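You operate a simulated robot arm through the tools that you are given. There is no shell and no other tool. Be economical: measure what you need, move in short steps, check, and stop when the job is done.

You are at the controls of a simulated two-armed robot. One attempt, no reset.

TASK
Take the white towel from the door end of the titration bench and lay it out flat on the window end of the side counter.

Only the result counts: the job must be done as asked and must still hold three seconds after the hand-in. Knocking over, shifting, dropping, spilling or breaking anything else fails it. Flat cloth is picked up by pressing the open fingertips on it (5 to 10 N) and closing them slowly along it; thin cloth reads only 2 to 8 mm in the jaws.

THE ROBOT
Two 7-joint arms with two-finger parallel grippers on one trunk, on a base that drives. Base frame: it is fixed to the floor where the robot stands at the start and does not move with it; the origin is under the middle of the robot, x ahead of it, y to its left, z up; the surface under the hand at the start is at about z = 850. Lengths are in mm, angles in degrees, forces in N, time in s.
The left shoulder is at the start at [30, 119, 935], the right one opposite. With the tool pointing down near the work surface each hand reaches from about 280 to 680 mm from the robot's upright axis, wherever it stands, measured 20 degrees to its own side. Places, roughly: window end of the side counter [-1400, -800, 900]. Payload 3.43 kg a hand.
Tool frame (each hand has its own): the origin (TCP) lies between the finger pads and is the grasp point; the fingertips stand 30 mm ahead of it; z points along the fingers, y is the line along which they close. The gripper opens to 94 mm. The fingers are 28 mm wide and 10 mm thick; the gripper's body (50 by 96 mm) begins 55 mm behind the TCP.
Orientation is that of the tool frame in the base frame, as [roll, pitch, yaw] about the fixed x, y, z axes, in that order (R = Rz(yaw) Ry(pitch) Rx(roll)). With the fingers straight down and closing along the base's y, the tool's x points along the base's -x, its y along +y and its z along -z.

THE INTERFACE
- The arms move only by the tool step_arm. It takes "left_steps", "right_steps" or both (then of equal length, played together; a hand with none holds still); each is a list of rows, each a list of 3 entries, a list of its own where there are three numbers: the shift along the tool's x, y, z in units of 20 mm (1.0 is 20 mm), then the turn, a rotation vector about the tool's x, y, z in units of 6 degrees (1.0 is 6 degrees), then the opening in per cent of the stroke, from 0 (shut) to 100 (fully open). In form: [[[x, y, z], [rx, ry, rz], claw], ...]. A call has 1 to 10 rows; each row shifts and turns the commanded pose from where the row before left it, along the tool's axes as they then stand. A call with a number of a shift or a turn outside -1 to 1 is refused whole. Rows are played at 5 a second. More than 50 mm and 8.6 degrees between two rows, or a gripper value outside its range, and nothing of the call is played. Where a pose cannot be reached the arm comes as near as it can. A force on the tool above 40 N (or 10 N above the force at the start of the call, whichever is more), or a blocked arm, ends the call early, and 0.2 s more pass. Each finger travels about 72 mm/s and halts on what it meets, pressing with about 44 N; the grip force reading is that of the motor and also rises with nothing between the fingers. The clock runs only during rows and for 0.2 s after the last one: add rows that do not move to give the fingers time. It gives the time, the measured TCP pose, the force on the tool (base axes), the opening and the grip force at its end, in the units of the frame above (readings bear some noise), with the torque about the TCP (base axes, N m) and any sound that the robot's microphone picked up.
- Cameras (640 x 400 px; columns grow to the right, rows downward): "scene" is now at [33.9, -3.3, 1628.9]; the picture's right is [-0.06, -1.00, 0.00], its down [-0.86, 0.05, -0.51] and it looks along [0.51, -0.03, -0.86] (base axes); focal length 272 px, centre (320, 200). "left" rides on the left gripper at [76, -14, -102] in its tool frame; the picture's right is [0.18, 0.98, 0.00], its down [-0.75, 0.14, -0.64] and it looks along [-0.63, 0.12, 0.77] (tool axes); focal length 243 px, centre (320, 200). "right" rides on the right gripper at [76, 14, -103] in its tool frame; the picture's right is [-0.18, 0.98, 0.00], its down [-0.75, -0.14, -0.64] and it looks along [-0.63, -0.12, 0.77] (tool axes); focal length 243 px, centre (320, 200). There is no depth. A picture from a camera that has moved, and an enlarged one, comes with that camera's place and axes in the base frame and with its lens.
- get_image(camera): a new picture of that camera. No time passes.
- raise_lower(by): slides the trunk up (or, below 0, down) by that many mm; the arms and the scene camera ride with it, the base frame stays. It gives what a move gives, with no picture.
- roll_base(legs): drives the robot by 1 to 6 legs, each [ahead, turn to the left] in mm and degrees, along the robot's own axes; the way and the turn of a leg run together, so that a leg with both is an arc; at most 1500 mm and 180 degrees a leg. The arms and the cameras ride along, it lands a little off, and it stops where it bumps. It gives what a move gives.
- pan_tilt(pan, tilt): turns the head with the scene camera to pan (to the left, within 143 degrees either way) and tilt (down, from -29 to 69), counted from straight ahead of the robot. It gives what a move gives.
- inspect(camera, box): a new picture of the part [left, top, right, bottom] of that camera's present view, enlarged. No time passes.
- sign_off(): hands the job in; it is judged then, once.

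Go step by step. Nothing tells you exact positions but the pictures and the camera data: compare them with the known pose of the tool, close in by small moves and look again before you grip or let go. The budget is 120 turns and 108 pictures, counting those below and the enlarged ones. Unless the task says otherwise, let go and move clear before handing in, and close with one line.

The tools are called after "Call:" as name(argument=value, ...) on one line, values as JSON. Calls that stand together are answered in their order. step_arm: Moves the arms, as the interface text tells. Its arguments: {"type":"object","properties":{"left_steps":{"type":"array"},"right_steps":{"type":"array"}},"required":[]} The other tools are called the same way: raise_lower (by) slides the trunk up or down; roll_base (legs) drives the base; pan_tilt (pan, tilt) turns the head that bears the scene camera; get_image (camera) takes a picture; inspect (camera, box) takes an enlarged picture of a part of a camera's view; sign_off () hands the job in.

At the start:

```text
t: 0.0
left_tool_pos: [450.7, 228.7, 992.1]
left_tool_rot: [180.0, 0.0, -180.0]
left_force: [-0.5, 0.3, 0.3]
left_ft_torque: [-0.01, 0.01, 0.05]
left_gripper_width: 94.1
left_grasp_force: 0.0
right_tool_pos: [335.2, -141.5, 1029.0]
right_tool_rot: [-180.0, -0.1, -180.0]
right_force: [0.1, 0.3, -0.2]
right_ft_torque: [-0.01, -0.03, -0.05]
right_gripper_width: 93.7
right_grasp_force: 0.1
trunk travel left (down, up): [-200.0, 210.0]
robot x, y, heading: [-1.7, 0.5, 0.1]
head pan, tilt: [-3.5, 59.5]
```

scene: 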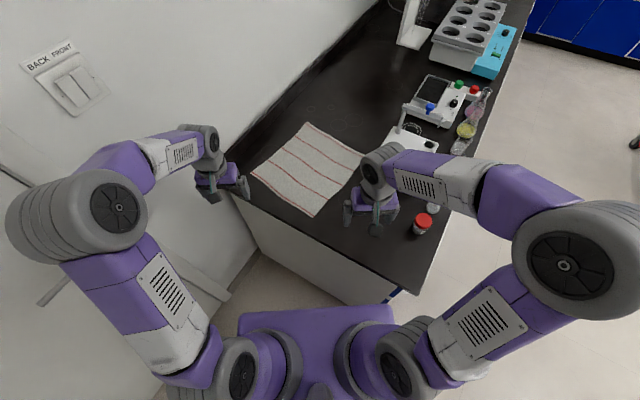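
right: 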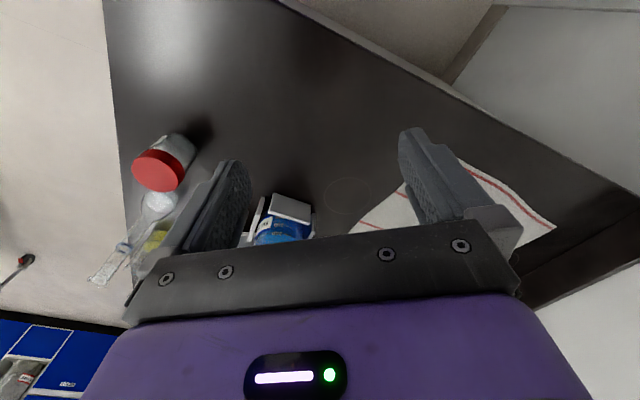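
left: 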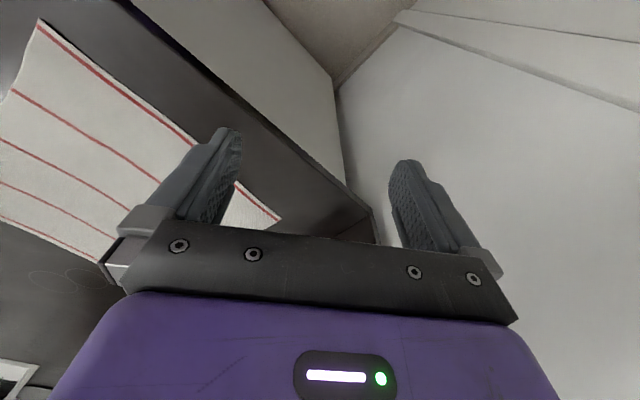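

I see a striped, roughly 300 mm square towel lying on the near end of the bench, with corners near (856,-3), (654,-226), (437,-11) and (635,205). Before touching it I'll look around for the side counter, the door and any other towels.

Call:
pan_tilt(pan=140, tilt=30)

Call:
get_image(camera="scene")

Call:
pan_tilt(pan=-140, tilt=30)

Call:
get_image(camera="scene")

Call:
pan_tilt(pan=-60, tilt=25)

Call:
get_image(camera="scene")

Call:
pan_tilt(pan=0, tilt=25)

Call:
get_image(camera="scene")

```text
t: 2.3
left_tool_pos: [451.2, 228.4, 991.5]
left_tool_rot: [180.0, 0.0, -180.0]
left_force: [0.1, -0.5, 0.8]
left_ft_torque: [-0.01, 0.03, 0.01]
left_gripper_width: 93.9
left_grasp_force: 0.0
right_tool_pos: [335.5, -142.0, 1029.5]
right_tool_rot: [179.9, 0.0, -180.0]
right_force: [-0.4, -0.3, 0.9]
right_ft_torque: [0.01, 0.0, 0.01]
right_gripper_width: 94.0
right_grasp_force: 0.1
trunk travel left (down, up): [-200.0, 210.0]
robot x, y, heading: [1.6, 2.2, -0.1]
head pan, tilt: [140.0, 30.0]
```

```text
104 pictures are left
camera scene: at [-102.4, 59.0, 1670.4], right [0.64, 0.77, 0.0], down [0.38, -0.32, -0.87], along [-0.66, 0.56, -0.5], focal length 272 px, centre (320, 200)
```

scene: 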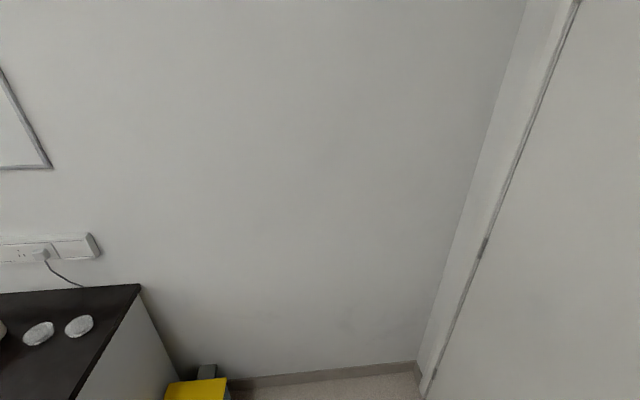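

```text
t: 6.1
left_tool_pos: [451.4, 228.7, 991.7]
left_tool_rot: [-180.0, 0.0, 180.0]
left_force: [0.5, 0.4, 0.0]
left_ft_torque: [0.02, 0.03, 0.0]
left_gripper_width: 93.9
left_grasp_force: 0.0
right_tool_pos: [334.6, -141.5, 1028.5]
right_tool_rot: [-179.9, 0.0, 179.9]
right_force: [0.4, 0.2, -0.4]
right_ft_torque: [-0.01, -0.01, 0.03]
right_gripper_width: 93.9
right_grasp_force: 0.1
trunk travel left (down, up): [-200.0, 210.0]
robot x, y, heading: [-0.8, -2.8, 0.0]
head pan, tilt: [-140.0, 30.0]
```

```text
103 pictures are left
camera scene: at [-102.5, -57.4, 1670.4], right [-0.64, 0.77, 0.0], down [0.38, 0.32, -0.87], along [-0.66, -0.56, -0.5], focal length 272 px, centre (320, 200)
```

scene: 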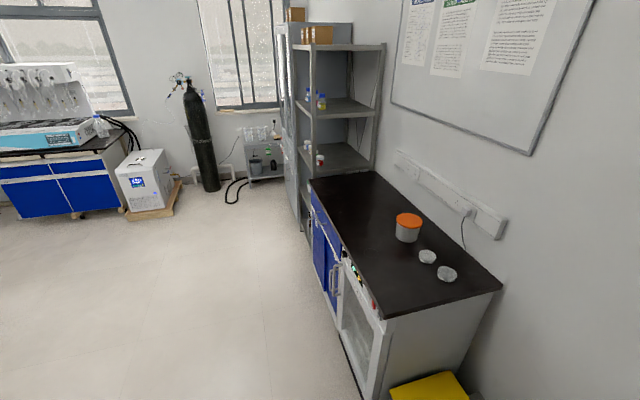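

```text
t: 7.7
left_tool_pos: [451.6, 228.2, 991.6]
left_tool_rot: [-179.9, 0.1, 179.9]
left_force: [0.7, -0.9, 0.5]
left_ft_torque: [-0.01, 0.0, 0.01]
left_gripper_width: 94.2
left_grasp_force: 0.0
right_tool_pos: [334.0, -140.8, 1028.4]
right_tool_rot: [180.0, 0.0, 180.0]
right_force: [-1.0, 0.7, -0.1]
right_ft_torque: [0.02, -0.02, -0.02]
right_gripper_width: 94.0
right_grasp_force: 0.0
trunk travel left (down, up): [-200.0, 210.0]
robot x, y, heading: [0.3, 3.6, 0.2]
head pan, tilt: [-60.0, 25.0]
```

```text
102 pictures are left
camera scene: at [12.8, -79.0, 1678.3], right [-0.87, -0.5, 0.0], down [-0.21, 0.37, -0.91], along [0.45, -0.79, -0.42], focal length 272 px, centre (320, 200)
```

scene: 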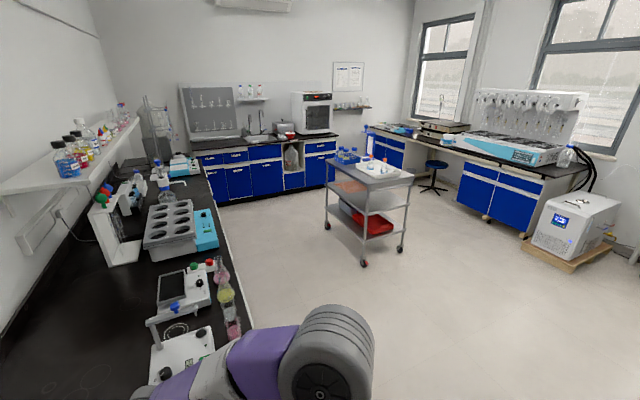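

```text
t: 9.0
left_tool_pos: [451.8, 228.1, 992.2]
left_tool_rot: [-180.0, 0.1, 179.9]
left_force: [-0.1, -0.1, -0.2]
left_ft_torque: [0.02, 0.02, 0.0]
left_gripper_width: 93.9
left_grasp_force: 0.0
right_tool_pos: [334.4, -142.6, 1029.2]
right_tool_rot: [179.9, 0.0, -180.0]
right_force: [-0.3, 0.5, 0.2]
right_ft_torque: [-0.01, -0.01, 0.0]
right_gripper_width: 93.9
right_grasp_force: 0.1
trunk travel left (down, up): [-200.0, 210.0]
robot x, y, heading: [-1.0, 2.0, 0.0]
head pan, tilt: [0.0, 25.0]
```

```text
101 pictures are left
camera scene: at [58.9, 0.7, 1678.3], right [0.0, -1.0, 0.0], down [-0.42, 0.0, -0.91], along [0.91, 0.0, -0.42], focal length 272 px, centre (320, 200)
```

scene: 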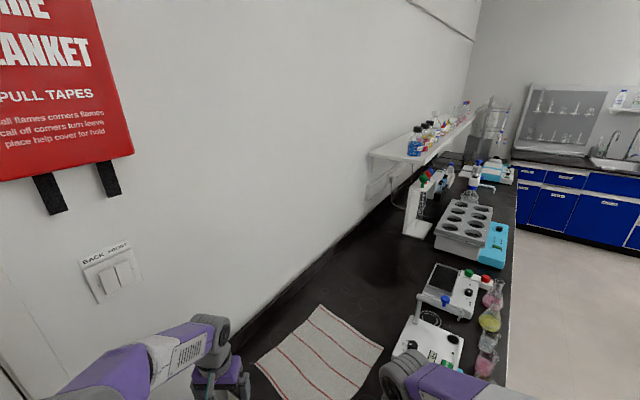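

Only one towel is visible. The side counter stands behind me to the right, and its window end is the far end by the shelving. I'll tilt the head back onto the towel and measure its corners more closely.

Call:
pan_tilt(pan=0, tilt=55)

Call:
inspect(camera="scene", box=[200, 80, 460, 300])

```text
t: 9.9
left_tool_pos: [450.1, 227.9, 990.5]
left_tool_rot: [-179.9, 0.1, -180.0]
left_force: [0.9, -0.1, 0.0]
left_ft_torque: [-0.01, 0.01, 0.01]
left_gripper_width: 94.2
left_grasp_force: 0.0
right_tool_pos: [334.9, -140.1, 1028.6]
right_tool_rot: [-180.0, -0.1, 180.0]
right_force: [0.3, 0.6, 0.0]
right_ft_torque: [0.02, 0.0, 0.0]
right_gripper_width: 94.0
right_grasp_force: 0.0
trunk travel left (down, up): [-200.0, 210.0]
robot x, y, heading: [0.2, 0.4, -0.1]
head pan, tilt: [0.0, 55.0]
```

```text
1.82 times, centred on (330, 190) of scene
camera zoom: at [38.9, 0.8, 1634.4], right [0.0, -1.0, 0.0], down [-0.82, 0.0, -0.57], along [0.57, 0.0, -0.82], focal length 494 px, centre (302, 218)
```

zoom: 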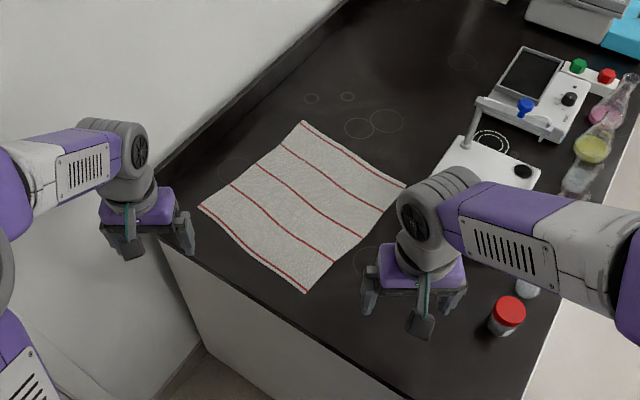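

The towel is about 275 x 312 mm, with its near edge running from C≈(430,-4) to D≈(610,202). I'll turn both tools so the fingers close along that edge, then hover them inside each corner.

Call:
step_arm(left_steps=[[[0, 0, 0], [0, 0, 0.976], 45], [[0, 0, 0], [0, 0, 0.976], 45], [[0, 0, 0], [0, 0, 0.976], 45], [[0, 0, 0], [0, 0, 0.976], 45], [[0, 0, 0], [0, 0, 0.976], 45], [[0, 0, 0], [0, 0, 0.976], 45], [[0, 0, 0], [0, 0, 0.976], 45], [[0, 0, 0], [0, 0, 0], 45]], right_steps=[[[0, 0, 0], [0, 0, 0.976], 45], [[0, 0, 0], [0, 0, 0.976], 45], [[0, 0, 0], [0, 0, 0.976], 45], [[0, 0, 0], [0, 0, 0.976], 45], [[0, 0, 0], [0, 0, 0.976], 45], [[0, 0, 0], [0, 0, 0.976], 45], [[0, 0, 0], [0, 0, 0.976], 45], [[0, 0, 0], [0, 0, 0], 45]])

Call:
step_arm(left_steps=[[[-0.755, 0.252, 0.16], [0, 0, 0], 45], [[-0.755, 0.252, 0.16], [0, 0, 0], 45], [[-0.755, 0.252, 0.16], [0, 0, 0], 45], [[-0.755, 0.252, 0.16], [0, 0, 0], 45], [[-0.755, 0.252, 0.16], [0, 0, 0], 45], [[-0.755, 0.252, 0.16], [0, 0, 0], 45], [[-0.755, 0.252, 0.16], [0, 0, 0], 45], [[-0.755, 0.252, 0.16], [0, 0, 0], 45], [[-0.755, 0.252, 0.16], [0, 0, 0], 45], [[-0.755, 0.252, 0.16], [0, 0, 0], 45]], right_steps=[[[0.018, 1, 0.345], [0, 0, 0], 45], [[0.018, 1, 0.345], [0, 0, 0], 45], [[0.018, 1, 0.345], [0, 0, 0], 45], [[0.018, 1, 0.345], [0, 0, 0], 45], [[0.018, 1, 0.345], [0, 0, 0], 45], [[0.018, 1, 0.345], [0, 0, 0], 45], [[0.018, 1, 0.345], [0, 0, 0], 45], [[0.018, 1, 0.345], [0, 0, 0], 45], [[0.018, 1, 0.345], [0, 0, 0], 45], [[0.018, 1, 0.345], [0, 0, 0], 45]])

Call:
get_image(camera="left")

Call:
get_image(camera="right")

Call:
get_image(camera="scene")

```text
t: 11.7
left_tool_pos: [450.7, 228.5, 991.5]
left_tool_rot: [-180.0, 0.1, 138.9]
left_force: [0.2, -0.1, -0.7]
left_ft_torque: [-0.01, -0.01, 0.0]
left_gripper_width: 42.2
left_grasp_force: 0.0
right_tool_pos: [335.0, -140.8, 1029.1]
right_tool_rot: [-179.9, 0.0, 138.9]
right_force: [-0.2, -0.2, -0.5]
right_ft_torque: [-0.03, -0.04, -0.02]
right_gripper_width: 42.3
right_grasp_force: 0.1
trunk travel left (down, up): [-200.0, 210.0]
robot x, y, heading: [-1.2, 0.3, -0.3]
head pan, tilt: [0.0, 55.0]
```

```text
t: 13.9
left_tool_pos: [598.4, 168.8, 960.5]
left_tool_rot: [-179.9, -0.2, 139.0]
left_force: [-0.3, -0.1, -0.1]
left_ft_torque: [0.05, -0.02, -0.01]
left_gripper_width: 42.2
left_grasp_force: 0.1
right_tool_pos: [464.3, 12.4, 959.2]
right_tool_rot: [-179.9, 0.0, 138.9]
right_force: [-0.1, 0.0, 0.4]
right_ft_torque: [0.0, -0.01, -0.03]
right_gripper_width: 42.1
right_grasp_force: 0.1
trunk travel left (down, up): [-200.0, 210.0]
robot x, y, heading: [-0.4, 2.0, -0.0]
head pan, tilt: [0.0, 55.0]
```

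```text
99 pictures are left
camera left: at [531.9, 208.7, 1062.9], right [0.51, 0.86, 0.0], down [0.66, -0.39, 0.64], along [0.55, -0.33, -0.77], focal length 243 px, centre (320, 200)
```

left: 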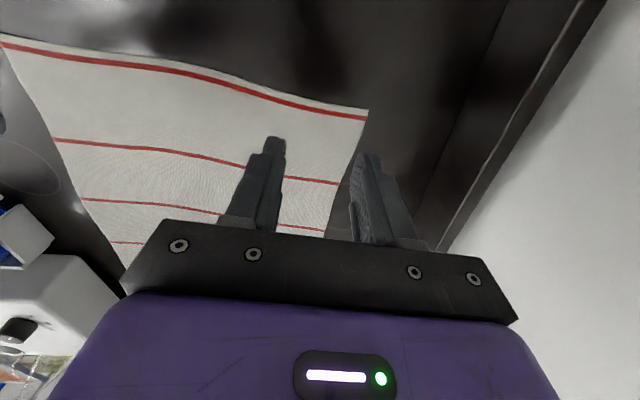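

```text
98 pictures are left
camera right: at [416.7, 72.2, 1063.1], right [0.78, 0.62, 0.0], down [0.48, -0.6, 0.64], along [0.4, -0.5, -0.77], focal length 243 px, centre (320, 200)
```

right: 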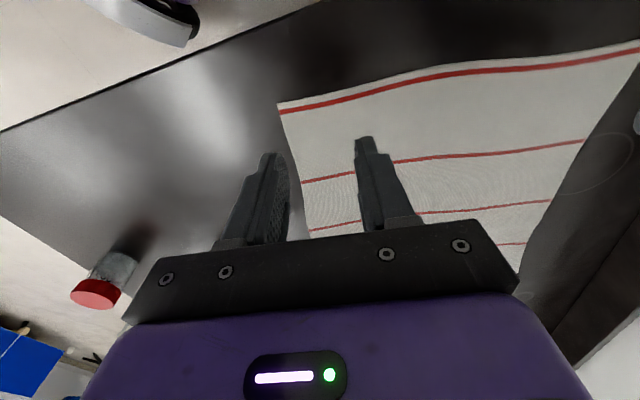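

```text
97 pictures are left
camera scene: at [39.7, 1.2, 1634.3], right [0.0, -1.0, 0.0], down [-0.82, 0.0, -0.57], along [0.57, 0.0, -0.82], focal length 272 px, centre (320, 200)
```

scene: 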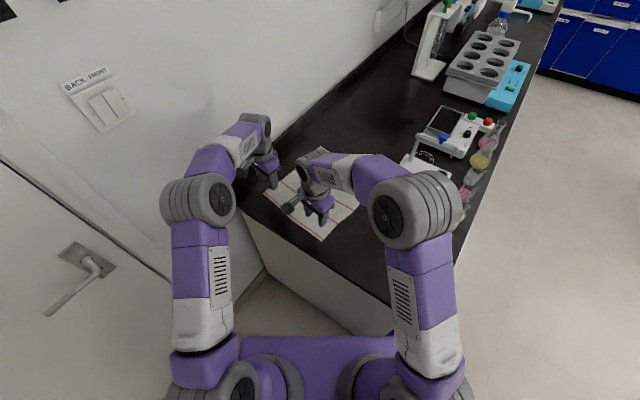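

The corners check out from both wrist cameras, at D≈(614,204) and C≈(432,-5), and both hands hover about 35 mm in from them. I'll lower to just above the cloth.

Call:
step_arm(left_steps=[[[0, 0, 0.9], [0, 0, 0], 45], [[0, 0, 0.9], [0, 0, 0], 45], [[0, 0, 0.9], [0, 0, 0], 45], [[0, 0, 0.7], [0, 0, 0], 45], [[0, 0, 0.2], [0, 0, 0], 45]], right_steps=[[[0, 0, 0.9], [0, 0, 0], 45], [[0, 0, 0.9], [0, 0, 0], 45], [[0, 0, 0.9], [0, 0, 0], 45], [[0, 0, 0.7], [0, 0, 0], 45], [[0, 0, 0.2], [0, 0, 0], 45]])

Call:
get_image(camera="left")

Call:
get_image(camera="right")

```text
t: 15.1
left_tool_pos: [598.6, 167.5, 885.2]
left_tool_rot: [179.9, 0.0, 139.1]
left_force: [0.1, 0.9, 0.4]
left_ft_torque: [0.01, 0.01, 0.0]
left_gripper_width: 42.4
left_grasp_force: 0.0
right_tool_pos: [463.3, 11.3, 885.1]
right_tool_rot: [-180.0, -0.1, 139.0]
right_force: [0.5, -0.4, 0.7]
right_ft_torque: [-0.02, 0.0, -0.01]
right_gripper_width: 42.2
right_grasp_force: 0.1
trunk travel left (down, up): [-200.0, 210.0]
robot x, y, heading: [-0.4, -1.0, -0.2]
head pan, tilt: [0.0, 55.0]
```

```text
96 pictures are left
camera left: at [530.5, 207.1, 989.1], right [0.51, 0.86, 0.0], down [0.66, -0.39, 0.64], along [0.55, -0.32, -0.77], focal length 243 px, centre (320, 200)
```

left: 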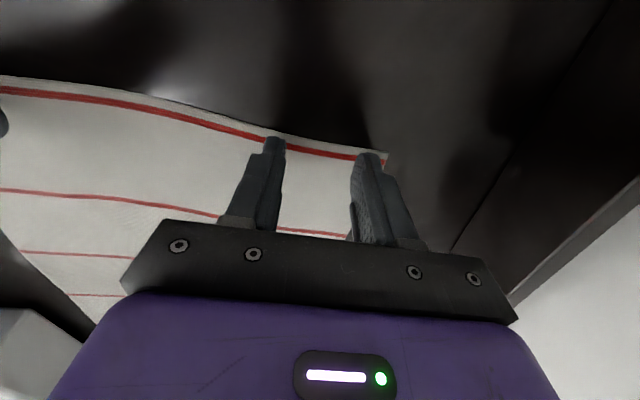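

```text
95 pictures are left
camera right: at [416.3, 71.1, 988.9], right [0.78, 0.62, 0.0], down [0.48, -0.6, 0.64], along [0.4, -0.5, -0.77], focal length 243 px, centre (320, 200)
```

right: 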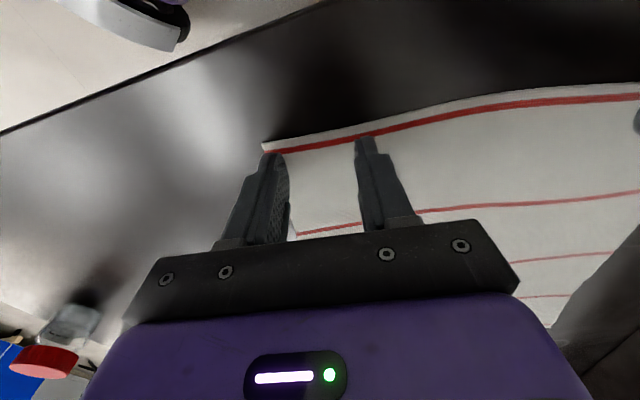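

Both fingertips stand inside the edge near their corners and just above the cloth. I'll press down gently in small steps.

Call:
step_arm(left_steps=[[[-0.1, -0.1, 0], [0, 0, 0], 45], [[0, 0, 0.1], [0, 0, 0], 45], [[0, 0, 0.1], [0, 0, 0], 45], [[0, 0, 0], [0, 0, 0], 45]], right_steps=[[[-0.1, 0.2, 0], [0, 0, 0], 45], [[0, 0, 0.1], [0, 0, 0], 45], [[0, 0, 0.1], [0, 0, 0], 45], [[0, 0, 0], [0, 0, 0], 45]])

```text
t: 16.1
left_tool_pos: [599.5, 165.4, 882.2]
left_tool_rot: [-180.0, -0.1, 139.0]
left_force: [0.1, 0.7, 0.1]
left_ft_torque: [-0.04, 0.0, -0.01]
left_gripper_width: 42.2
left_grasp_force: 0.1
right_tool_pos: [467.1, 13.7, 882.1]
right_tool_rot: [180.0, 0.0, 138.9]
right_force: [0.1, -0.2, -0.2]
right_ft_torque: [-0.01, 0.01, -0.02]
right_gripper_width: 42.3
right_grasp_force: 0.0
trunk travel left (down, up): [-200.0, 210.0]
robot x, y, heading: [-1.3, 2.9, 0.0]
head pan, tilt: [0.0, 55.0]
```

Call:
step_arm(left_steps=[[[0, 0, 0.05], [0, 0, 0], 45], [[0, 0, 0.05], [0, 0, 0], 45], [[0, 0, 0], [0, 0, 0], 45]], right_steps=[[[0, 0, 0.05], [0, 0, 0], 45], [[0, 0, 0.05], [0, 0, 0], 45], [[0, 0, 0], [0, 0, 0], 45]])

```text
t: 16.9
left_tool_pos: [598.8, 164.1, 881.6]
left_tool_rot: [179.9, 0.1, 139.0]
left_force: [-0.1, 0.2, 4.6]
left_ft_torque: [0.02, 0.06, 0.0]
left_gripper_width: 42.3
left_grasp_force: 0.0
right_tool_pos: [467.6, 13.4, 882.1]
right_tool_rot: [-180.0, 0.0, 139.0]
right_force: [-0.9, 0.2, 0.7]
right_ft_torque: [0.01, 0.04, 0.02]
right_gripper_width: 42.3
right_grasp_force: 0.0
trunk travel left (down, up): [-200.0, 210.0]
robot x, y, heading: [-3.1, 0.2, 0.1]
head pan, tilt: [0.0, 55.0]
```

The left hand has made contact at 4.6 N and the right is only just touching, so I'll press each a little further.

Call:
step_arm(left_steps=[[[0, 0, 0.03], [0, 0, 0], 45], [[0, 0, 0], [0, 0, 0], 45]], right_steps=[[[0, 0, 0.07], [0, 0, 0], 45], [[0, 0, 0], [0, 0, 0], 45]])

```text
t: 17.5
left_tool_pos: [598.3, 163.8, 880.8]
left_tool_rot: [179.9, 0.2, 139.0]
left_force: [3.9, -0.6, 12.1]
left_ft_torque: [-0.07, 0.1, 0.04]
left_gripper_width: 41.9
left_grasp_force: 0.1
right_tool_pos: [467.1, 13.5, 881.4]
right_tool_rot: [180.0, 0.1, 139.1]
right_force: [0.5, 0.4, 0.3]
right_ft_torque: [-0.03, -0.01, -0.02]
right_gripper_width: 42.6
right_grasp_force: 0.1
trunk travel left (down, up): [-200.0, 210.0]
robot x, y, heading: [-1.5, -1.9, 0.2]
head pan, tilt: [0.0, 55.0]
```

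Call:
step_arm(left_steps=[[[0, 0, -0.02], [0, 0, 0], 45], [[0, 0, 0], [0, 0, 0], 45]], right_steps=[[[0, 0, 0.06], [0, 0, 0], 45], [[0, 0, 0], [0, 0, 0], 45]])

```text
t: 18.1
left_tool_pos: [596.3, 164.2, 881.0]
left_tool_rot: [179.9, 0.0, 139.0]
left_force: [2.5, 0.8, 8.6]
left_ft_torque: [-0.02, -0.02, -0.01]
left_gripper_width: 42.2
left_grasp_force: 0.1
right_tool_pos: [466.7, 14.2, 880.9]
right_tool_rot: [179.9, 0.1, 139.1]
right_force: [0.1, -2.2, 11.7]
right_ft_torque: [-0.28, 0.23, 0.04]
right_gripper_width: 42.6
right_grasp_force: 0.5
trunk travel left (down, up): [-200.0, 210.0]
robot x, y, heading: [-2.2, 0.7, -0.0]
head pan, tilt: [0.0, 55.0]
```

Left reads 8.6 N and right 11.7 N, so I'll ease the right slightly and close both slowly along the cloth.

Call:
step_arm(left_steps=[[[0, 0, 0], [0, 0, 0], 42], [[0, 0, 0], [0, 0, 0], 39], [[0, 0, 0], [0, 0, 0], 36], [[0, 0, 0], [0, 0, 0], 33], [[0, 0, 0], [0, 0, 0], 30], [[0, 0, 0], [0, 0, 0], 27], [[0, 0, 0], [0, 0, 0], 24], [[0, 0, 0], [0, 0, 0], 21], [[0, 0, 0], [0, 0, 0], 18], [[0, 0, 0], [0, 0, 0], 15]], right_steps=[[[0, 0, -0.02], [0, 0, 0], 42], [[0, 0, 0], [0, 0, 0], 39], [[0, 0, 0], [0, 0, 0], 36], [[0, 0, 0], [0, 0, 0], 33], [[0, 0, 0], [0, 0, 0], 30], [[0, 0, 0], [0, 0, 0], 27], [[0, 0, 0], [0, 0, 0], 24], [[0, 0, 0], [0, 0, 0], 21], [[0, 0, 0], [0, 0, 0], 18], [[0, 0, 0], [0, 0, 0], 15]])

Call:
get_image(camera="left")

Call:
get_image(camera="right")

```text
t: 20.3
left_tool_pos: [596.7, 164.3, 880.6]
left_tool_rot: [179.9, 0.1, 139.0]
left_force: [-0.1, -0.4, 1.4]
left_ft_torque: [-0.02, 0.04, -0.02]
left_gripper_width: 14.2
left_grasp_force: 0.1
right_tool_pos: [466.6, 15.0, 881.2]
right_tool_rot: [179.8, 0.1, 138.9]
right_force: [2.4, 0.9, 25.4]
right_ft_torque: [-0.09, 0.16, -0.01]
right_gripper_width: 12.3
right_grasp_force: 0.0
trunk travel left (down, up): [-200.0, 210.0]
robot x, y, heading: [-4.0, -0.1, 0.3]
head pan, tilt: [0.0, 55.0]
```

```text
94 pictures are left
camera left: at [529.9, 204.6, 984.4], right [0.51, 0.86, 0.0], down [0.66, -0.39, 0.64], along [0.55, -0.33, -0.77], focal length 243 px, centre (320, 200)
```

left: 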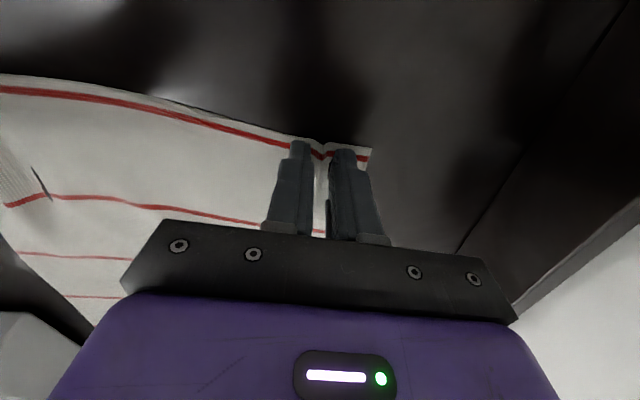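

```text
93 pictures are left
camera right: at [420.1, 74.0, 984.1], right [0.78, 0.62, 0.0], down [0.47, -0.6, 0.64], along [0.4, -0.5, -0.77], focal length 243 px, centre (320, 200)
```

right: 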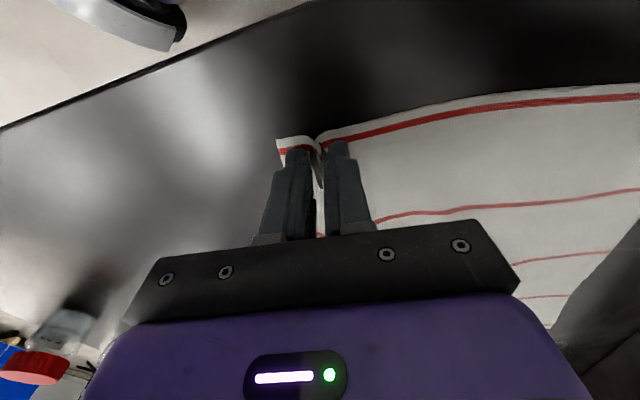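

Folds are forming between both sets of fingers. I'll balance the pressures and finish closing.

Call:
step_arm(left_steps=[[[0, 0, 0.03], [0, 0, 0], 15], [[0, 0, 0], [0, 0, 0], 12], [[0, 0, 0], [0, 0, 0], 9], [[0, 0, 0], [0, 0, 0], 6], [[0, 0, 0], [0, 0, 0], 3], [[0, 0, 0], [0, 0, 0], 0], [[0, 0, 0], [0, 0, 0], 0], [[0, 0, 0], [0, 0, 0], 0]], right_steps=[[[0, 0, -0.05], [0, 0, 0], 14], [[0, 0, 0], [0, 0, 0], 11], [[0, 0, 0], [0, 0, 0], 8], [[0, 0, 0], [0, 0, 0], 5], [[0, 0, 0], [0, 0, 0], 2], [[0, 0, 0], [0, 0, 0], 0], [[0, 0, 0], [0, 0, 0], 0], [[0, 0, 0], [0, 0, 0], 0]])

Call:
get_image(camera="left")

Call:
get_image(camera="right")

```text
t: 22.1
left_tool_pos: [596.5, 163.5, 881.1]
left_tool_rot: [179.9, 0.0, 139.0]
left_force: [-3.8, -4.2, 13.4]
left_ft_torque: [-0.06, 0.13, -0.01]
left_gripper_width: 1.6
left_grasp_force: 35.7
right_tool_pos: [466.9, 13.8, 881.8]
right_tool_rot: [-180.0, 0.1, 139.0]
right_force: [2.2, 2.1, 0.2]
right_ft_torque: [0.11, -0.07, 0.03]
right_gripper_width: 1.6
right_grasp_force: 36.5
trunk travel left (down, up): [-200.0, 210.0]
robot x, y, heading: [-3.7, 2.1, 0.0]
head pan, tilt: [0.0, 55.0]
```

```text
92 pictures are left
camera left: at [530.4, 203.6, 984.2], right [0.51, 0.86, 0.0], down [0.66, -0.39, 0.64], along [0.56, -0.33, -0.77], focal length 243 px, centre (320, 200)
```

left: 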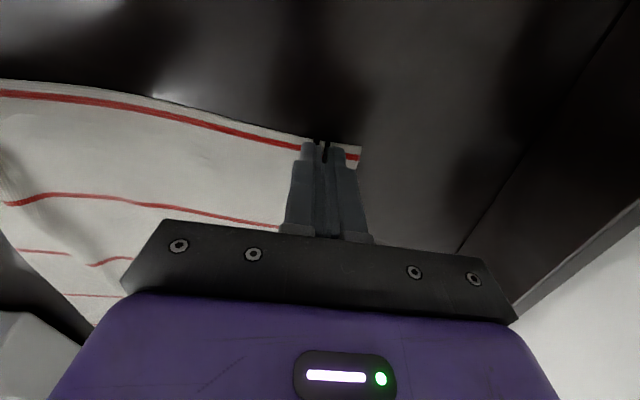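

```text
91 pictures are left
camera right: at [420.0, 73.7, 984.5], right [0.78, 0.62, 0.0], down [0.48, -0.6, 0.64], along [0.4, -0.5, -0.77], focal length 243 px, centre (320, 200)
```

right: 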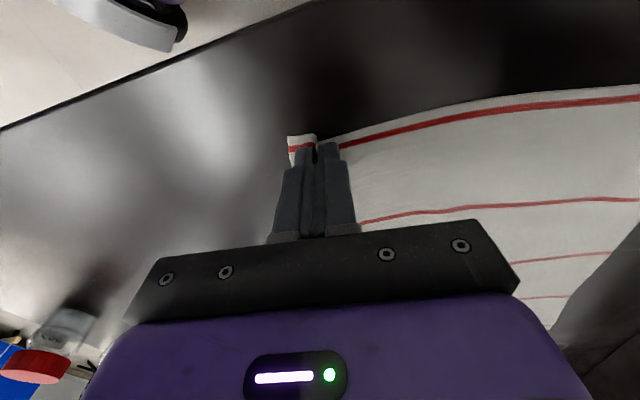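

Both jaws read 1.6 mm, which is borderline. I'll lift a little and see whether the cloth comes along.

Call:
step_arm(left_steps=[[[0, 0, -0.5], [0, 0, 0], 0], [[0, 0, -0.5], [0, 0, 0], 0], [[0, 0, -0.5], [0, 0, 0], 0], [[0, 0, -0.5], [0, 0, 0], 0], [[0, 0, 0], [0, 0, 0], 0]], right_steps=[[[0, 0, -0.5], [0, 0, 0], 0], [[0, 0, -0.5], [0, 0, 0], 0], [[0, 0, -0.5], [0, 0, 0], 0], [[0, 0, -0.5], [0, 0, 0], 0], [[0, 0, 0], [0, 0, 0], 0]])

Call:
get_image(camera="left")

Call:
get_image(camera="right")

```text
t: 23.3
left_tool_pos: [598.7, 162.7, 920.6]
left_tool_rot: [-179.9, 0.1, 139.0]
left_force: [-2.1, -1.8, 0.6]
left_ft_torque: [-0.05, 0.03, 0.01]
left_gripper_width: 1.4
left_grasp_force: 36.4
right_tool_pos: [466.1, 15.3, 921.2]
right_tool_rot: [-180.0, 0.0, 139.0]
right_force: [2.3, 2.8, -1.0]
right_ft_torque: [0.07, -0.06, 0.01]
right_gripper_width: 1.5
right_grasp_force: 36.6
trunk travel left (down, up): [-200.0, 210.0]
robot x, y, heading: [-1.5, -1.0, -0.3]
head pan, tilt: [0.0, 55.0]
```

```text
90 pictures are left
camera left: at [531.6, 202.8, 1023.0], right [0.51, 0.86, 0.0], down [0.66, -0.39, 0.64], along [0.55, -0.32, -0.77], focal length 243 px, centre (320, 200)
```

left: 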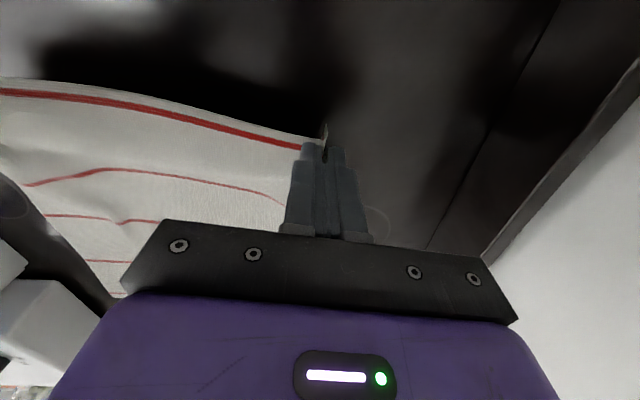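

```text
89 pictures are left
camera right: at [420.0, 74.8, 1024.2], right [0.78, 0.62, 0.0], down [0.48, -0.6, 0.64], along [0.4, -0.5, -0.77], focal length 243 px, centre (320, 200)
```

right: 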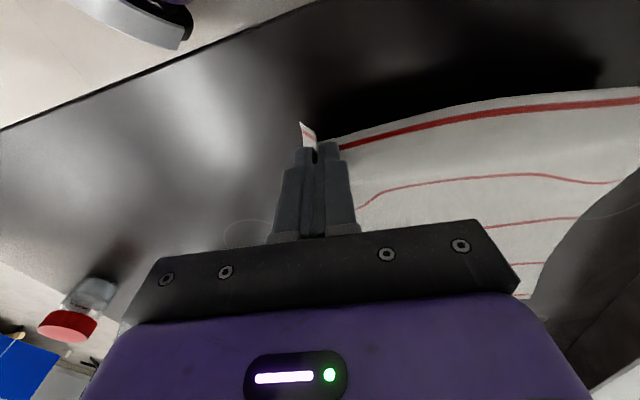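

Both hands hold the cloth and the edge between them is taut. I'll raise the trunk fully so the towel lifts straight off the bench.

Call:
raise_lower(by=205)

Call:
get_image(camera="scene")

```text
t: 25.5
left_tool_pos: [599.0, 162.5, 1124.8]
left_tool_rot: [180.0, 0.1, 139.0]
left_force: [-1.3, -2.2, -0.8]
left_ft_torque: [-0.04, 0.08, -0.02]
left_gripper_width: 1.6
left_grasp_force: 36.4
right_tool_pos: [466.1, 15.5, 1124.6]
right_tool_rot: [180.0, 0.0, 138.9]
right_force: [0.9, 1.4, -0.3]
right_ft_torque: [0.06, -0.05, 0.0]
right_gripper_width: 1.7
right_grasp_force: 36.1
trunk travel left (down, up): [-405.0, 5.0]
robot x, y, heading: [0.3, -4.0, 0.1]
head pan, tilt: [0.0, 55.0]
```

```text
88 pictures are left
camera scene: at [39.1, 0.8, 1839.2], right [0.0, -1.0, 0.0], down [-0.82, 0.0, -0.57], along [0.57, 0.0, -0.82], focal length 272 px, centre (320, 200)
```

scene: 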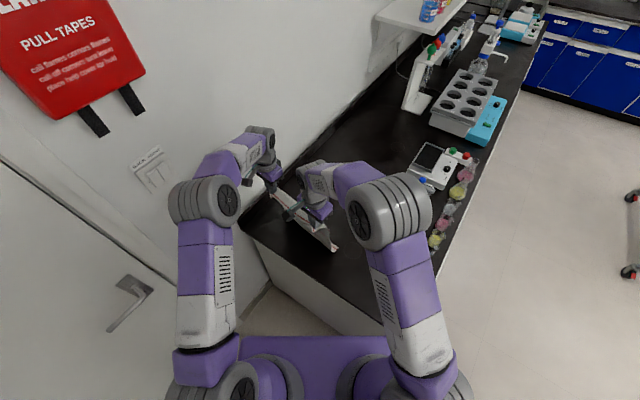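

Call:
step_arm(left_steps=[[[0, 0, -0.9], [0, 0, 0], 0], [[0, 0, -0.9], [0, 0, 0], 0], [[0.378, -0.328, -0.9], [0, 0, 0], 0], [[0.378, -0.328, -0.9], [0, 0, 0], 0], [[0.378, -0.328, -0.9], [0, 0, 0], 0], [[0.378, -0.328, -0.9], [0, 0, 0], 0], [[0.378, -0.328, -0.9], [0, 0, 0], 0], [[0.378, -0.328, -0.9], [0, 0, 0], 0]], right_steps=[[[0, 0, -0.9], [0, 0, 0], 0], [[0, 0, -0.9], [0, 0, 0], 0], [[0.378, -0.328, -0.9], [0, 0, 0], 0], [[0.378, -0.328, -0.9], [0, 0, 0], 0], [[0.378, -0.328, -0.9], [0, 0, 0], 0], [[0.378, -0.328, -0.9], [0, 0, 0], 0], [[0.378, -0.328, -0.9], [0, 0, 0], 0], [[0.378, -0.328, -0.9], [0, 0, 0], 0]])

Call:
get_image(camera="scene")

Call:
get_image(camera="right")

```text
t: 27.3
left_tool_pos: [536.3, 161.1, 1269.0]
left_tool_rot: [180.0, 0.0, 139.0]
left_force: [-0.8, -1.3, -0.8]
left_ft_torque: [0.03, 0.0, -0.01]
left_gripper_width: 1.3
left_grasp_force: 36.3
right_tool_pos: [403.8, 16.4, 1270.9]
right_tool_rot: [-180.0, 0.1, 139.0]
right_force: [0.4, 1.0, 0.9]
right_ft_torque: [0.05, 0.0, -0.01]
right_gripper_width: 1.5
right_grasp_force: 36.9
trunk travel left (down, up): [-405.0, 5.0]
robot x, y, heading: [1.0, -4.4, -0.0]
head pan, tilt: [0.0, 55.0]
```

```text
87 pictures are left
camera scene: at [37.3, 0.8, 1839.4], right [0.0, -1.0, 0.0], down [-0.82, 0.0, -0.57], along [0.57, 0.0, -0.82], focal length 272 px, centre (320, 200)
```

scene: 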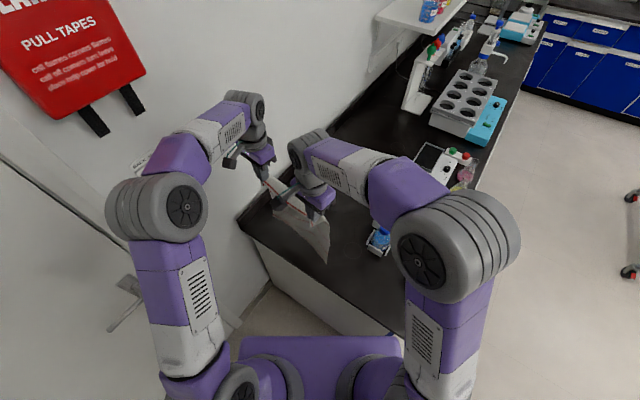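

```text
86 pictures are left
camera right: at [357.2, 75.7, 1374.8], right [0.78, 0.62, 0.0], down [0.48, -0.6, 0.64], along [0.4, -0.5, -0.77], focal length 243 px, centre (320, 200)
```

right: 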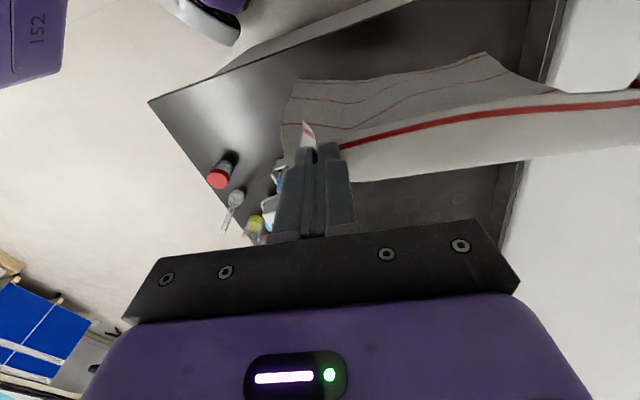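

The towel hangs freely from both hands. I'll back away from the bench before swinging the hands square to the robot.

Call:
roll_base(legs=[[-120, 0]])

Call:
step_arm(left_steps=[[[0.265, -0.64, -0.1], [0, 0, -0.976], 0], [[0.33, -0.663, -0.1], [0, 0, -0.976], 0], [[0.396, -0.679, -0.1], [0, 0, -0.976], 0], [[0.464, -0.688, -0.1], [0, 0, -0.976], 0], [[0.532, -0.69, -0.1], [0, 0, -0.976], 0], [[0.6, -0.685, -0.1], [0, 0, -0.976], 0], [[0.667, -0.674, -0.1], [0, 0, -0.976], 0]], right_steps=[[[-0.773, -0.6, -0.1], [0, 0, -0.976], 0], [[-0.708, -0.623, -0.1], [0, 0, -0.976], 0], [[-0.642, -0.639, -0.1], [0, 0, -0.976], 0], [[-0.574, -0.648, -0.1], [0, 0, -0.976], 0], [[-0.506, -0.65, -0.1], [0, 0, -0.976], 0], [[-0.437, -0.645, -0.1], [0, 0, -0.976], 0], [[-0.37, -0.634, -0.1], [0, 0, -0.976], 0]])

Call:
get_image(camera="scene")

```text
t: 28.6
left_tool_pos: [418.4, 162.9, 1267.5]
left_tool_rot: [180.0, -0.1, 139.1]
left_force: [-0.9, -0.6, 0.3]
left_ft_torque: [0.0, 0.01, -0.03]
left_gripper_width: 1.6
left_grasp_force: 36.5
right_tool_pos: [287.4, 16.3, 1271.1]
right_tool_rot: [-180.0, 0.0, 139.1]
right_force: [1.5, 0.2, 0.7]
right_ft_torque: [0.06, -0.03, 0.0]
right_gripper_width: 1.7
right_grasp_force: 36.3
trunk travel left (down, up): [-405.0, 5.0]
robot x, y, heading: [-118.2, -2.6, 0.0]
head pan, tilt: [0.0, 55.0]
```

```text
t: 30.2
left_tool_pos: [321.6, 98.8, 1281.9]
left_tool_rot: [179.9, 0.0, -179.8]
left_force: [0.4, -1.1, 0.2]
left_ft_torque: [-0.06, -0.02, -0.05]
left_gripper_width: 1.7
left_grasp_force: 36.7
right_tool_pos: [321.9, -98.7, 1285.2]
right_tool_rot: [-180.0, 0.0, -179.6]
right_force: [0.7, 1.8, 0.0]
right_ft_torque: [0.06, -0.04, -0.01]
right_gripper_width: 1.8
right_grasp_force: 36.7
trunk travel left (down, up): [-405.0, 5.0]
robot x, y, heading: [-119.8, -0.6, 0.1]
head pan, tilt: [0.0, 55.0]
```

```text
85 pictures are left
camera scene: at [-81.1, -0.1, 1839.3], right [0.0, -1.0, 0.0], down [-0.82, 0.0, -0.57], along [0.57, 0.0, -0.82], focal length 272 px, centre (320, 200)
```

scene: 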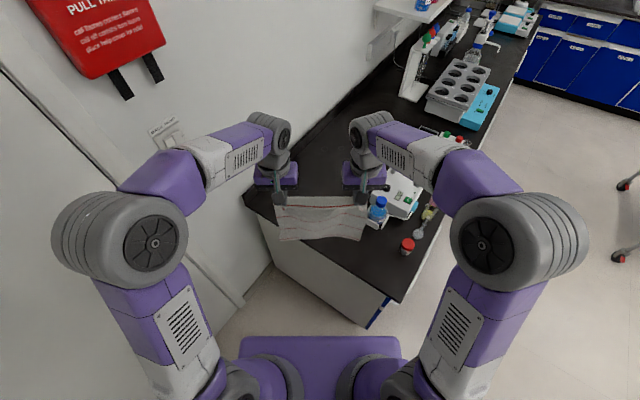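

The towel now hangs square in front of me. I'll back off a bit more and turn right toward the aisle in front of the side counter.

Call:
roll_base(legs=[[-140, 0], [0, -100]])

Call:
pan_tilt(pan=-20, tilt=40)

Call:
get_image(camera="scene")

```text
t: 35.8
left_tool_pos: [-249.1, -454.8, 1282.0]
left_tool_rot: [-180.0, 0.0, 78.6]
left_force: [-2.3, 0.6, -0.4]
left_ft_torque: [-0.02, 0.06, 0.05]
left_gripper_width: 1.6
left_grasp_force: 36.6
right_tool_pos: [-441.1, -412.8, 1285.5]
right_tool_rot: [-179.9, 0.0, 78.6]
right_force: [2.3, -1.2, -0.2]
right_ft_torque: [0.0, -0.08, 0.04]
right_gripper_width: 1.9
right_grasp_force: 36.0
trunk travel left (down, up): [-405.0, 5.0]
robot x, y, heading: [-258.7, 0.1, -101.2]
head pan, tilt: [0.0, 55.0]
```

```text
t: 36.6
left_tool_pos: [-248.5, -453.8, 1282.0]
left_tool_rot: [179.9, 0.0, 78.6]
left_force: [-1.9, 0.0, -0.4]
left_ft_torque: [-0.02, 0.07, 0.03]
left_gripper_width: 1.6
left_grasp_force: 36.4
right_tool_pos: [-442.3, -414.0, 1284.2]
right_tool_rot: [179.9, 0.0, 78.7]
right_force: [1.8, -0.2, 0.6]
right_ft_torque: [-0.01, -0.07, 0.06]
right_gripper_width: 1.3
right_grasp_force: 36.8
trunk travel left (down, up): [-405.0, 5.0]
robot x, y, heading: [-257.9, -0.9, -101.4]
head pan, tilt: [-20.0, 40.0]
```

```text
84 pictures are left
camera scene: at [-299.1, -42.9, 1860.0], right [-0.85, 0.52, 0.0], down [0.33, 0.55, -0.77], along [-0.4, -0.65, -0.64], focal length 272 px, centre (320, 200)
```

scene: 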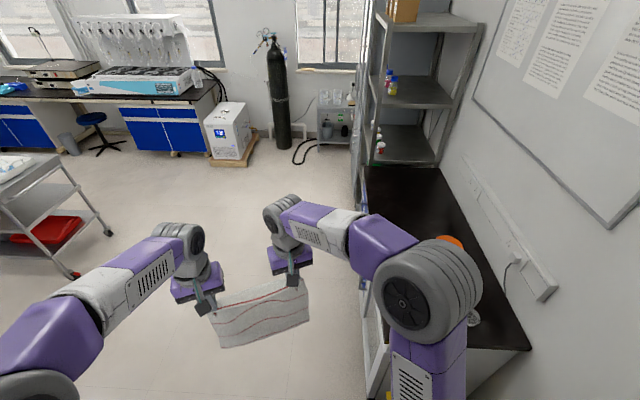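

The aisle is clear, and I put the side counter at 408–885 mm deep and 600–1680 mm along in room axes. I'll drive along the aisle parallel to it until I'm abreast of the window end.

Call:
roll_base(legs=[[420, 0], [0, -23.3], [860, 0]])

Call:
pan_tilt(pan=-70, tilt=40)

Call:
get_image(camera="scene")

```text
t: 44.5
left_tool_pos: [-990.2, -1550.6, 1283.6]
left_tool_rot: [180.0, 0.0, 55.8]
left_force: [-1.6, 1.0, 0.7]
left_ft_torque: [0.03, 0.05, 0.07]
left_gripper_width: 1.6
left_grasp_force: 36.7
right_tool_pos: [-1153.9, -1439.6, 1284.9]
right_tool_rot: [-180.0, 0.0, 56.0]
right_force: [1.7, -1.5, -0.2]
right_ft_torque: [-0.02, -0.07, 0.04]
right_gripper_width: 1.6
right_grasp_force: 36.7
trunk travel left (down, up): [-405.0, 5.0]
robot x, y, heading: [-823.1, -1126.6, -124.1]
head pan, tilt: [-20.0, 40.0]
```

```text
t: 45.7
left_tool_pos: [-990.4, -1552.2, 1282.0]
left_tool_rot: [180.0, 0.0, 56.0]
left_force: [-2.7, 1.4, -0.6]
left_ft_torque: [0.03, 0.04, 0.04]
left_gripper_width: 1.9
left_grasp_force: 36.3
right_tool_pos: [-1154.2, -1439.6, 1284.2]
right_tool_rot: [180.0, 0.0, 56.0]
right_force: [1.3, -0.8, 0.2]
right_ft_torque: [0.0, -0.08, 0.06]
right_gripper_width: 1.7
right_grasp_force: 36.4
trunk travel left (down, up): [-405.0, 5.0]
robot x, y, heading: [-830.3, -1130.6, -123.9]
head pan, tilt: [-70.0, 40.0]
```

```text
83 pictures are left
camera scene: at [-894.0, -1083.7, 1860.0], right [0.24, 0.97, 0.0], down [0.62, -0.16, -0.77], along [-0.74, 0.19, -0.64], focal length 272 px, centre (320, 200)
```

scene: 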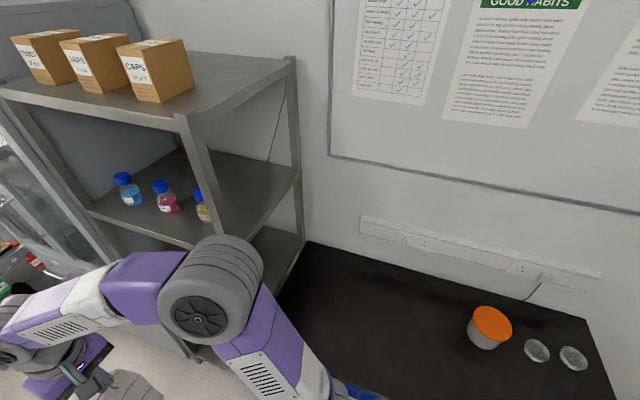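

I'm abreast of the window end, but turning right would swing the arms into the shelf post. I'll turn left the long way round, over the open floor, to face the counter.

Call:
roll_base(legs=[[-30, 0], [0, 135], [0, 134.4]])

Call:
pan_tilt(pan=0, tilt=50)

Call:
get_image(camera="scene")

```text
t: 57.9
left_tool_pos: [-1242.3, -976.5, 1281.6]
left_tool_rot: [-180.0, 0.0, -29.2]
left_force: [1.8, 3.4, 0.0]
left_ft_torque: [0.04, -0.03, -0.05]
left_gripper_width: 1.4
left_grasp_force: 36.8
right_tool_pos: [-1147.0, -802.4, 1285.7]
right_tool_rot: [-180.0, 0.0, -29.1]
right_force: [0.1, -2.8, -0.4]
right_ft_torque: [-0.07, 0.03, -0.02]
right_gripper_width: 1.6
right_grasp_force: 36.4
trunk travel left (down, up): [-405.0, 5.0]
robot x, y, heading: [-808.9, -1105.9, 151.0]
head pan, tilt: [-70.0, 40.0]
```

```text
t: 59.3
left_tool_pos: [-1242.6, -975.1, 1282.5]
left_tool_rot: [180.0, 0.1, -29.2]
left_force: [0.8, 1.9, -0.1]
left_ft_torque: [0.05, -0.04, -0.04]
left_gripper_width: 1.7
left_grasp_force: 36.1
right_tool_pos: [-1145.4, -804.3, 1286.1]
right_tool_rot: [-180.0, 0.0, -29.1]
right_force: [-1.5, -1.0, 0.3]
right_ft_torque: [-0.08, 0.03, -0.02]
right_gripper_width: 1.6
right_grasp_force: 36.5
trunk travel left (down, up): [-405.0, 5.0]
robot x, y, heading: [-808.2, -1104.0, 150.9]
head pan, tilt: [0.0, 50.0]
```

```text
82 pictures are left
camera scene: at [-852.4, -1081.1, 1845.8], right [0.49, 0.87, 0.0], down [0.67, -0.37, -0.64], along [-0.56, 0.31, -0.77], focal length 272 px, centre (320, 200)
```

scene: 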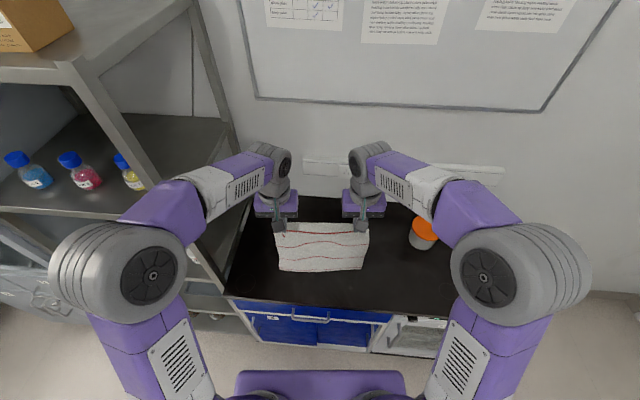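

I face the counter with the shelf on my left. To give the left elbow room I'll shuffle about 60 mm away from the shelf and then angle slightly toward it.

Call:
roll_base(legs=[[0, 6.5], [-300, 0], [0, -12], [330, 0], [0, 7]])

Call:
get_image(camera="scene")

```text
t: 65.0
left_tool_pos: [-1240.5, -912.2, 1282.6]
left_tool_rot: [-180.0, 0.0, -28.0]
left_force: [0.5, 1.9, 0.4]
left_ft_torque: [0.05, -0.02, -0.03]
left_gripper_width: 1.6
left_grasp_force: 37.1
right_tool_pos: [-1146.7, -737.5, 1284.7]
right_tool_rot: [179.9, 0.0, -27.9]
right_force: [-0.8, -1.6, -0.2]
right_ft_torque: [-0.05, 0.0, -0.02]
right_gripper_width: 1.9
right_grasp_force: 36.8
trunk travel left (down, up): [-405.0, 5.0]
robot x, y, heading: [-805.5, -1031.6, 152.3]
head pan, tilt: [0.0, 50.0]
```

```text
81 pictures are left
camera scene: at [-848.9, -1008.9, 1845.8], right [0.47, 0.88, 0.0], down [0.68, -0.36, -0.64], along [-0.57, 0.3, -0.77], focal length 272 px, centre (320, 200)
```

scene: 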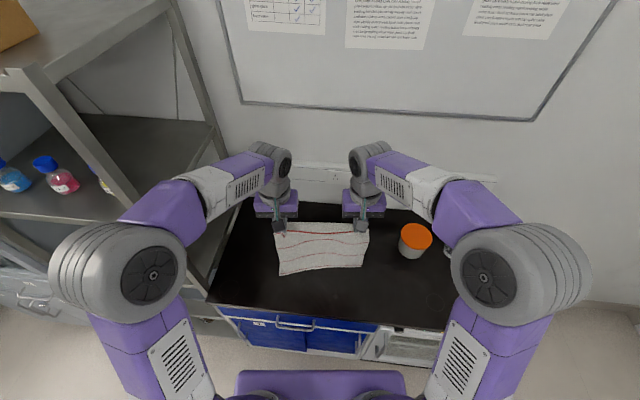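

The counter's far end now measures about u=1735, so there is good room on the shelf side. I'll creep 50 mm closer, then shift the hands left and square them to the counter over where the near edge will land.

Call:
roll_base(legs=[[50, 0]])

Call:
step_arm(left_steps=[[[0.406, 0.406, 0], [0, 0, 0.144], 0], [[0.406, 0.406, 0], [0, 0, 0.144], 0], [[0.406, 0.406, 0], [0, 0, 0.144], 0], [[0.406, 0.406, 0], [0, 0, 0.144], 0], [[0.406, 0.406, 0], [0, 0, 0.144], 0], [[0.406, 0.406, 0], [0, 0, 0.144], 0], [[0.406, 0.406, 0], [0, 0, 0.144], 0], [[0.406, 0.406, 0], [0, 0, 0.144], 0]], right_steps=[[[0.55, 0.437, 0], [0, 0, 0.144], 0], [[0.55, 0.437, 0], [0, 0, 0.144], 0], [[0.55, 0.437, 0], [0, 0, 0.144], 0], [[0.55, 0.437, 0], [0, 0, 0.144], 0], [[0.55, 0.437, 0], [0, 0, 0.144], 0], [[0.55, 0.437, 0], [0, 0, 0.144], 0], [[0.55, 0.437, 0], [0, 0, 0.144], 0], [[0.55, 0.437, 0], [0, 0, 0.144], 0]])

Call:
get_image(camera="scene")

Call:
get_image(camera="right")

```text
t: 66.0
left_tool_pos: [-1282.7, -889.4, 1282.4]
left_tool_rot: [-179.9, 0.0, -27.8]
left_force: [0.7, 1.4, 0.1]
left_ft_torque: [0.05, -0.03, -0.03]
left_gripper_width: 1.6
left_grasp_force: 36.7
right_tool_pos: [-1189.5, -715.8, 1285.0]
right_tool_rot: [180.0, 0.1, -27.9]
right_force: [-0.8, -1.3, 0.1]
right_ft_torque: [-0.04, 0.04, -0.01]
right_gripper_width: 1.8
right_grasp_force: 36.7
trunk travel left (down, up): [-405.0, 5.0]
robot x, y, heading: [-844.5, -1006.3, 151.8]
head pan, tilt: [0.0, 50.0]
```

```text
t: 67.8
left_tool_pos: [-1262.7, -977.9, 1281.8]
left_tool_rot: [-179.9, 0.0, -34.9]
left_force: [0.4, 0.6, 0.0]
left_ft_torque: [0.01, 0.01, 0.0]
left_gripper_width: 1.7
left_grasp_force: 36.7
right_tool_pos: [-1149.0, -820.6, 1284.6]
right_tool_rot: [-180.0, -0.1, -34.8]
right_force: [-0.3, 0.4, -0.8]
right_ft_torque: [-0.05, 0.02, 0.06]
right_gripper_width: 1.7
right_grasp_force: 36.6
trunk travel left (down, up): [-405.0, 5.0]
robot x, y, heading: [-847.7, -1008.5, 152.0]
head pan, tilt: [0.0, 50.0]
```

```text
80 pictures are left
camera scene: at [-891.4, -986.9, 1845.9], right [0.47, 0.88, 0.0], down [0.68, -0.36, -0.64], along [-0.57, 0.3, -0.77], focal length 272 px, centre (320, 200)
```

scene: 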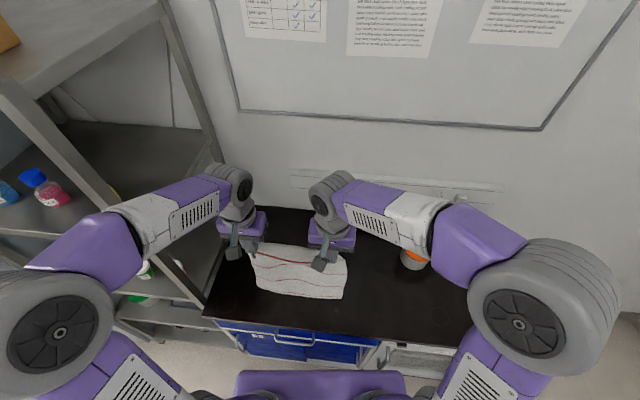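

```text
79 pictures are left
camera right: at [-1093.4, -876.8, 1387.9], right [-0.71, -0.7, 0.0], down [-0.54, 0.55, 0.64], along [-0.45, 0.46, -0.77], focal length 243 px, centre (320, 200)
```

right: 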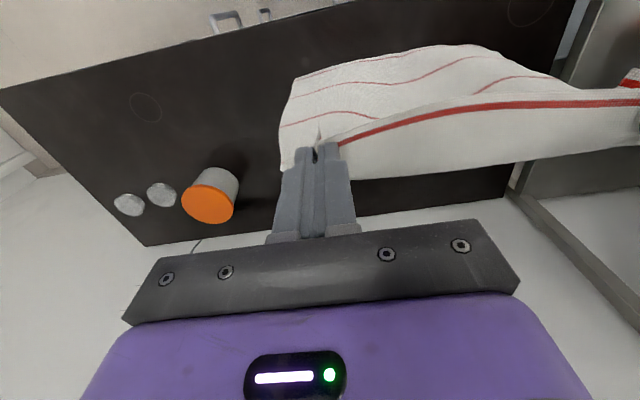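

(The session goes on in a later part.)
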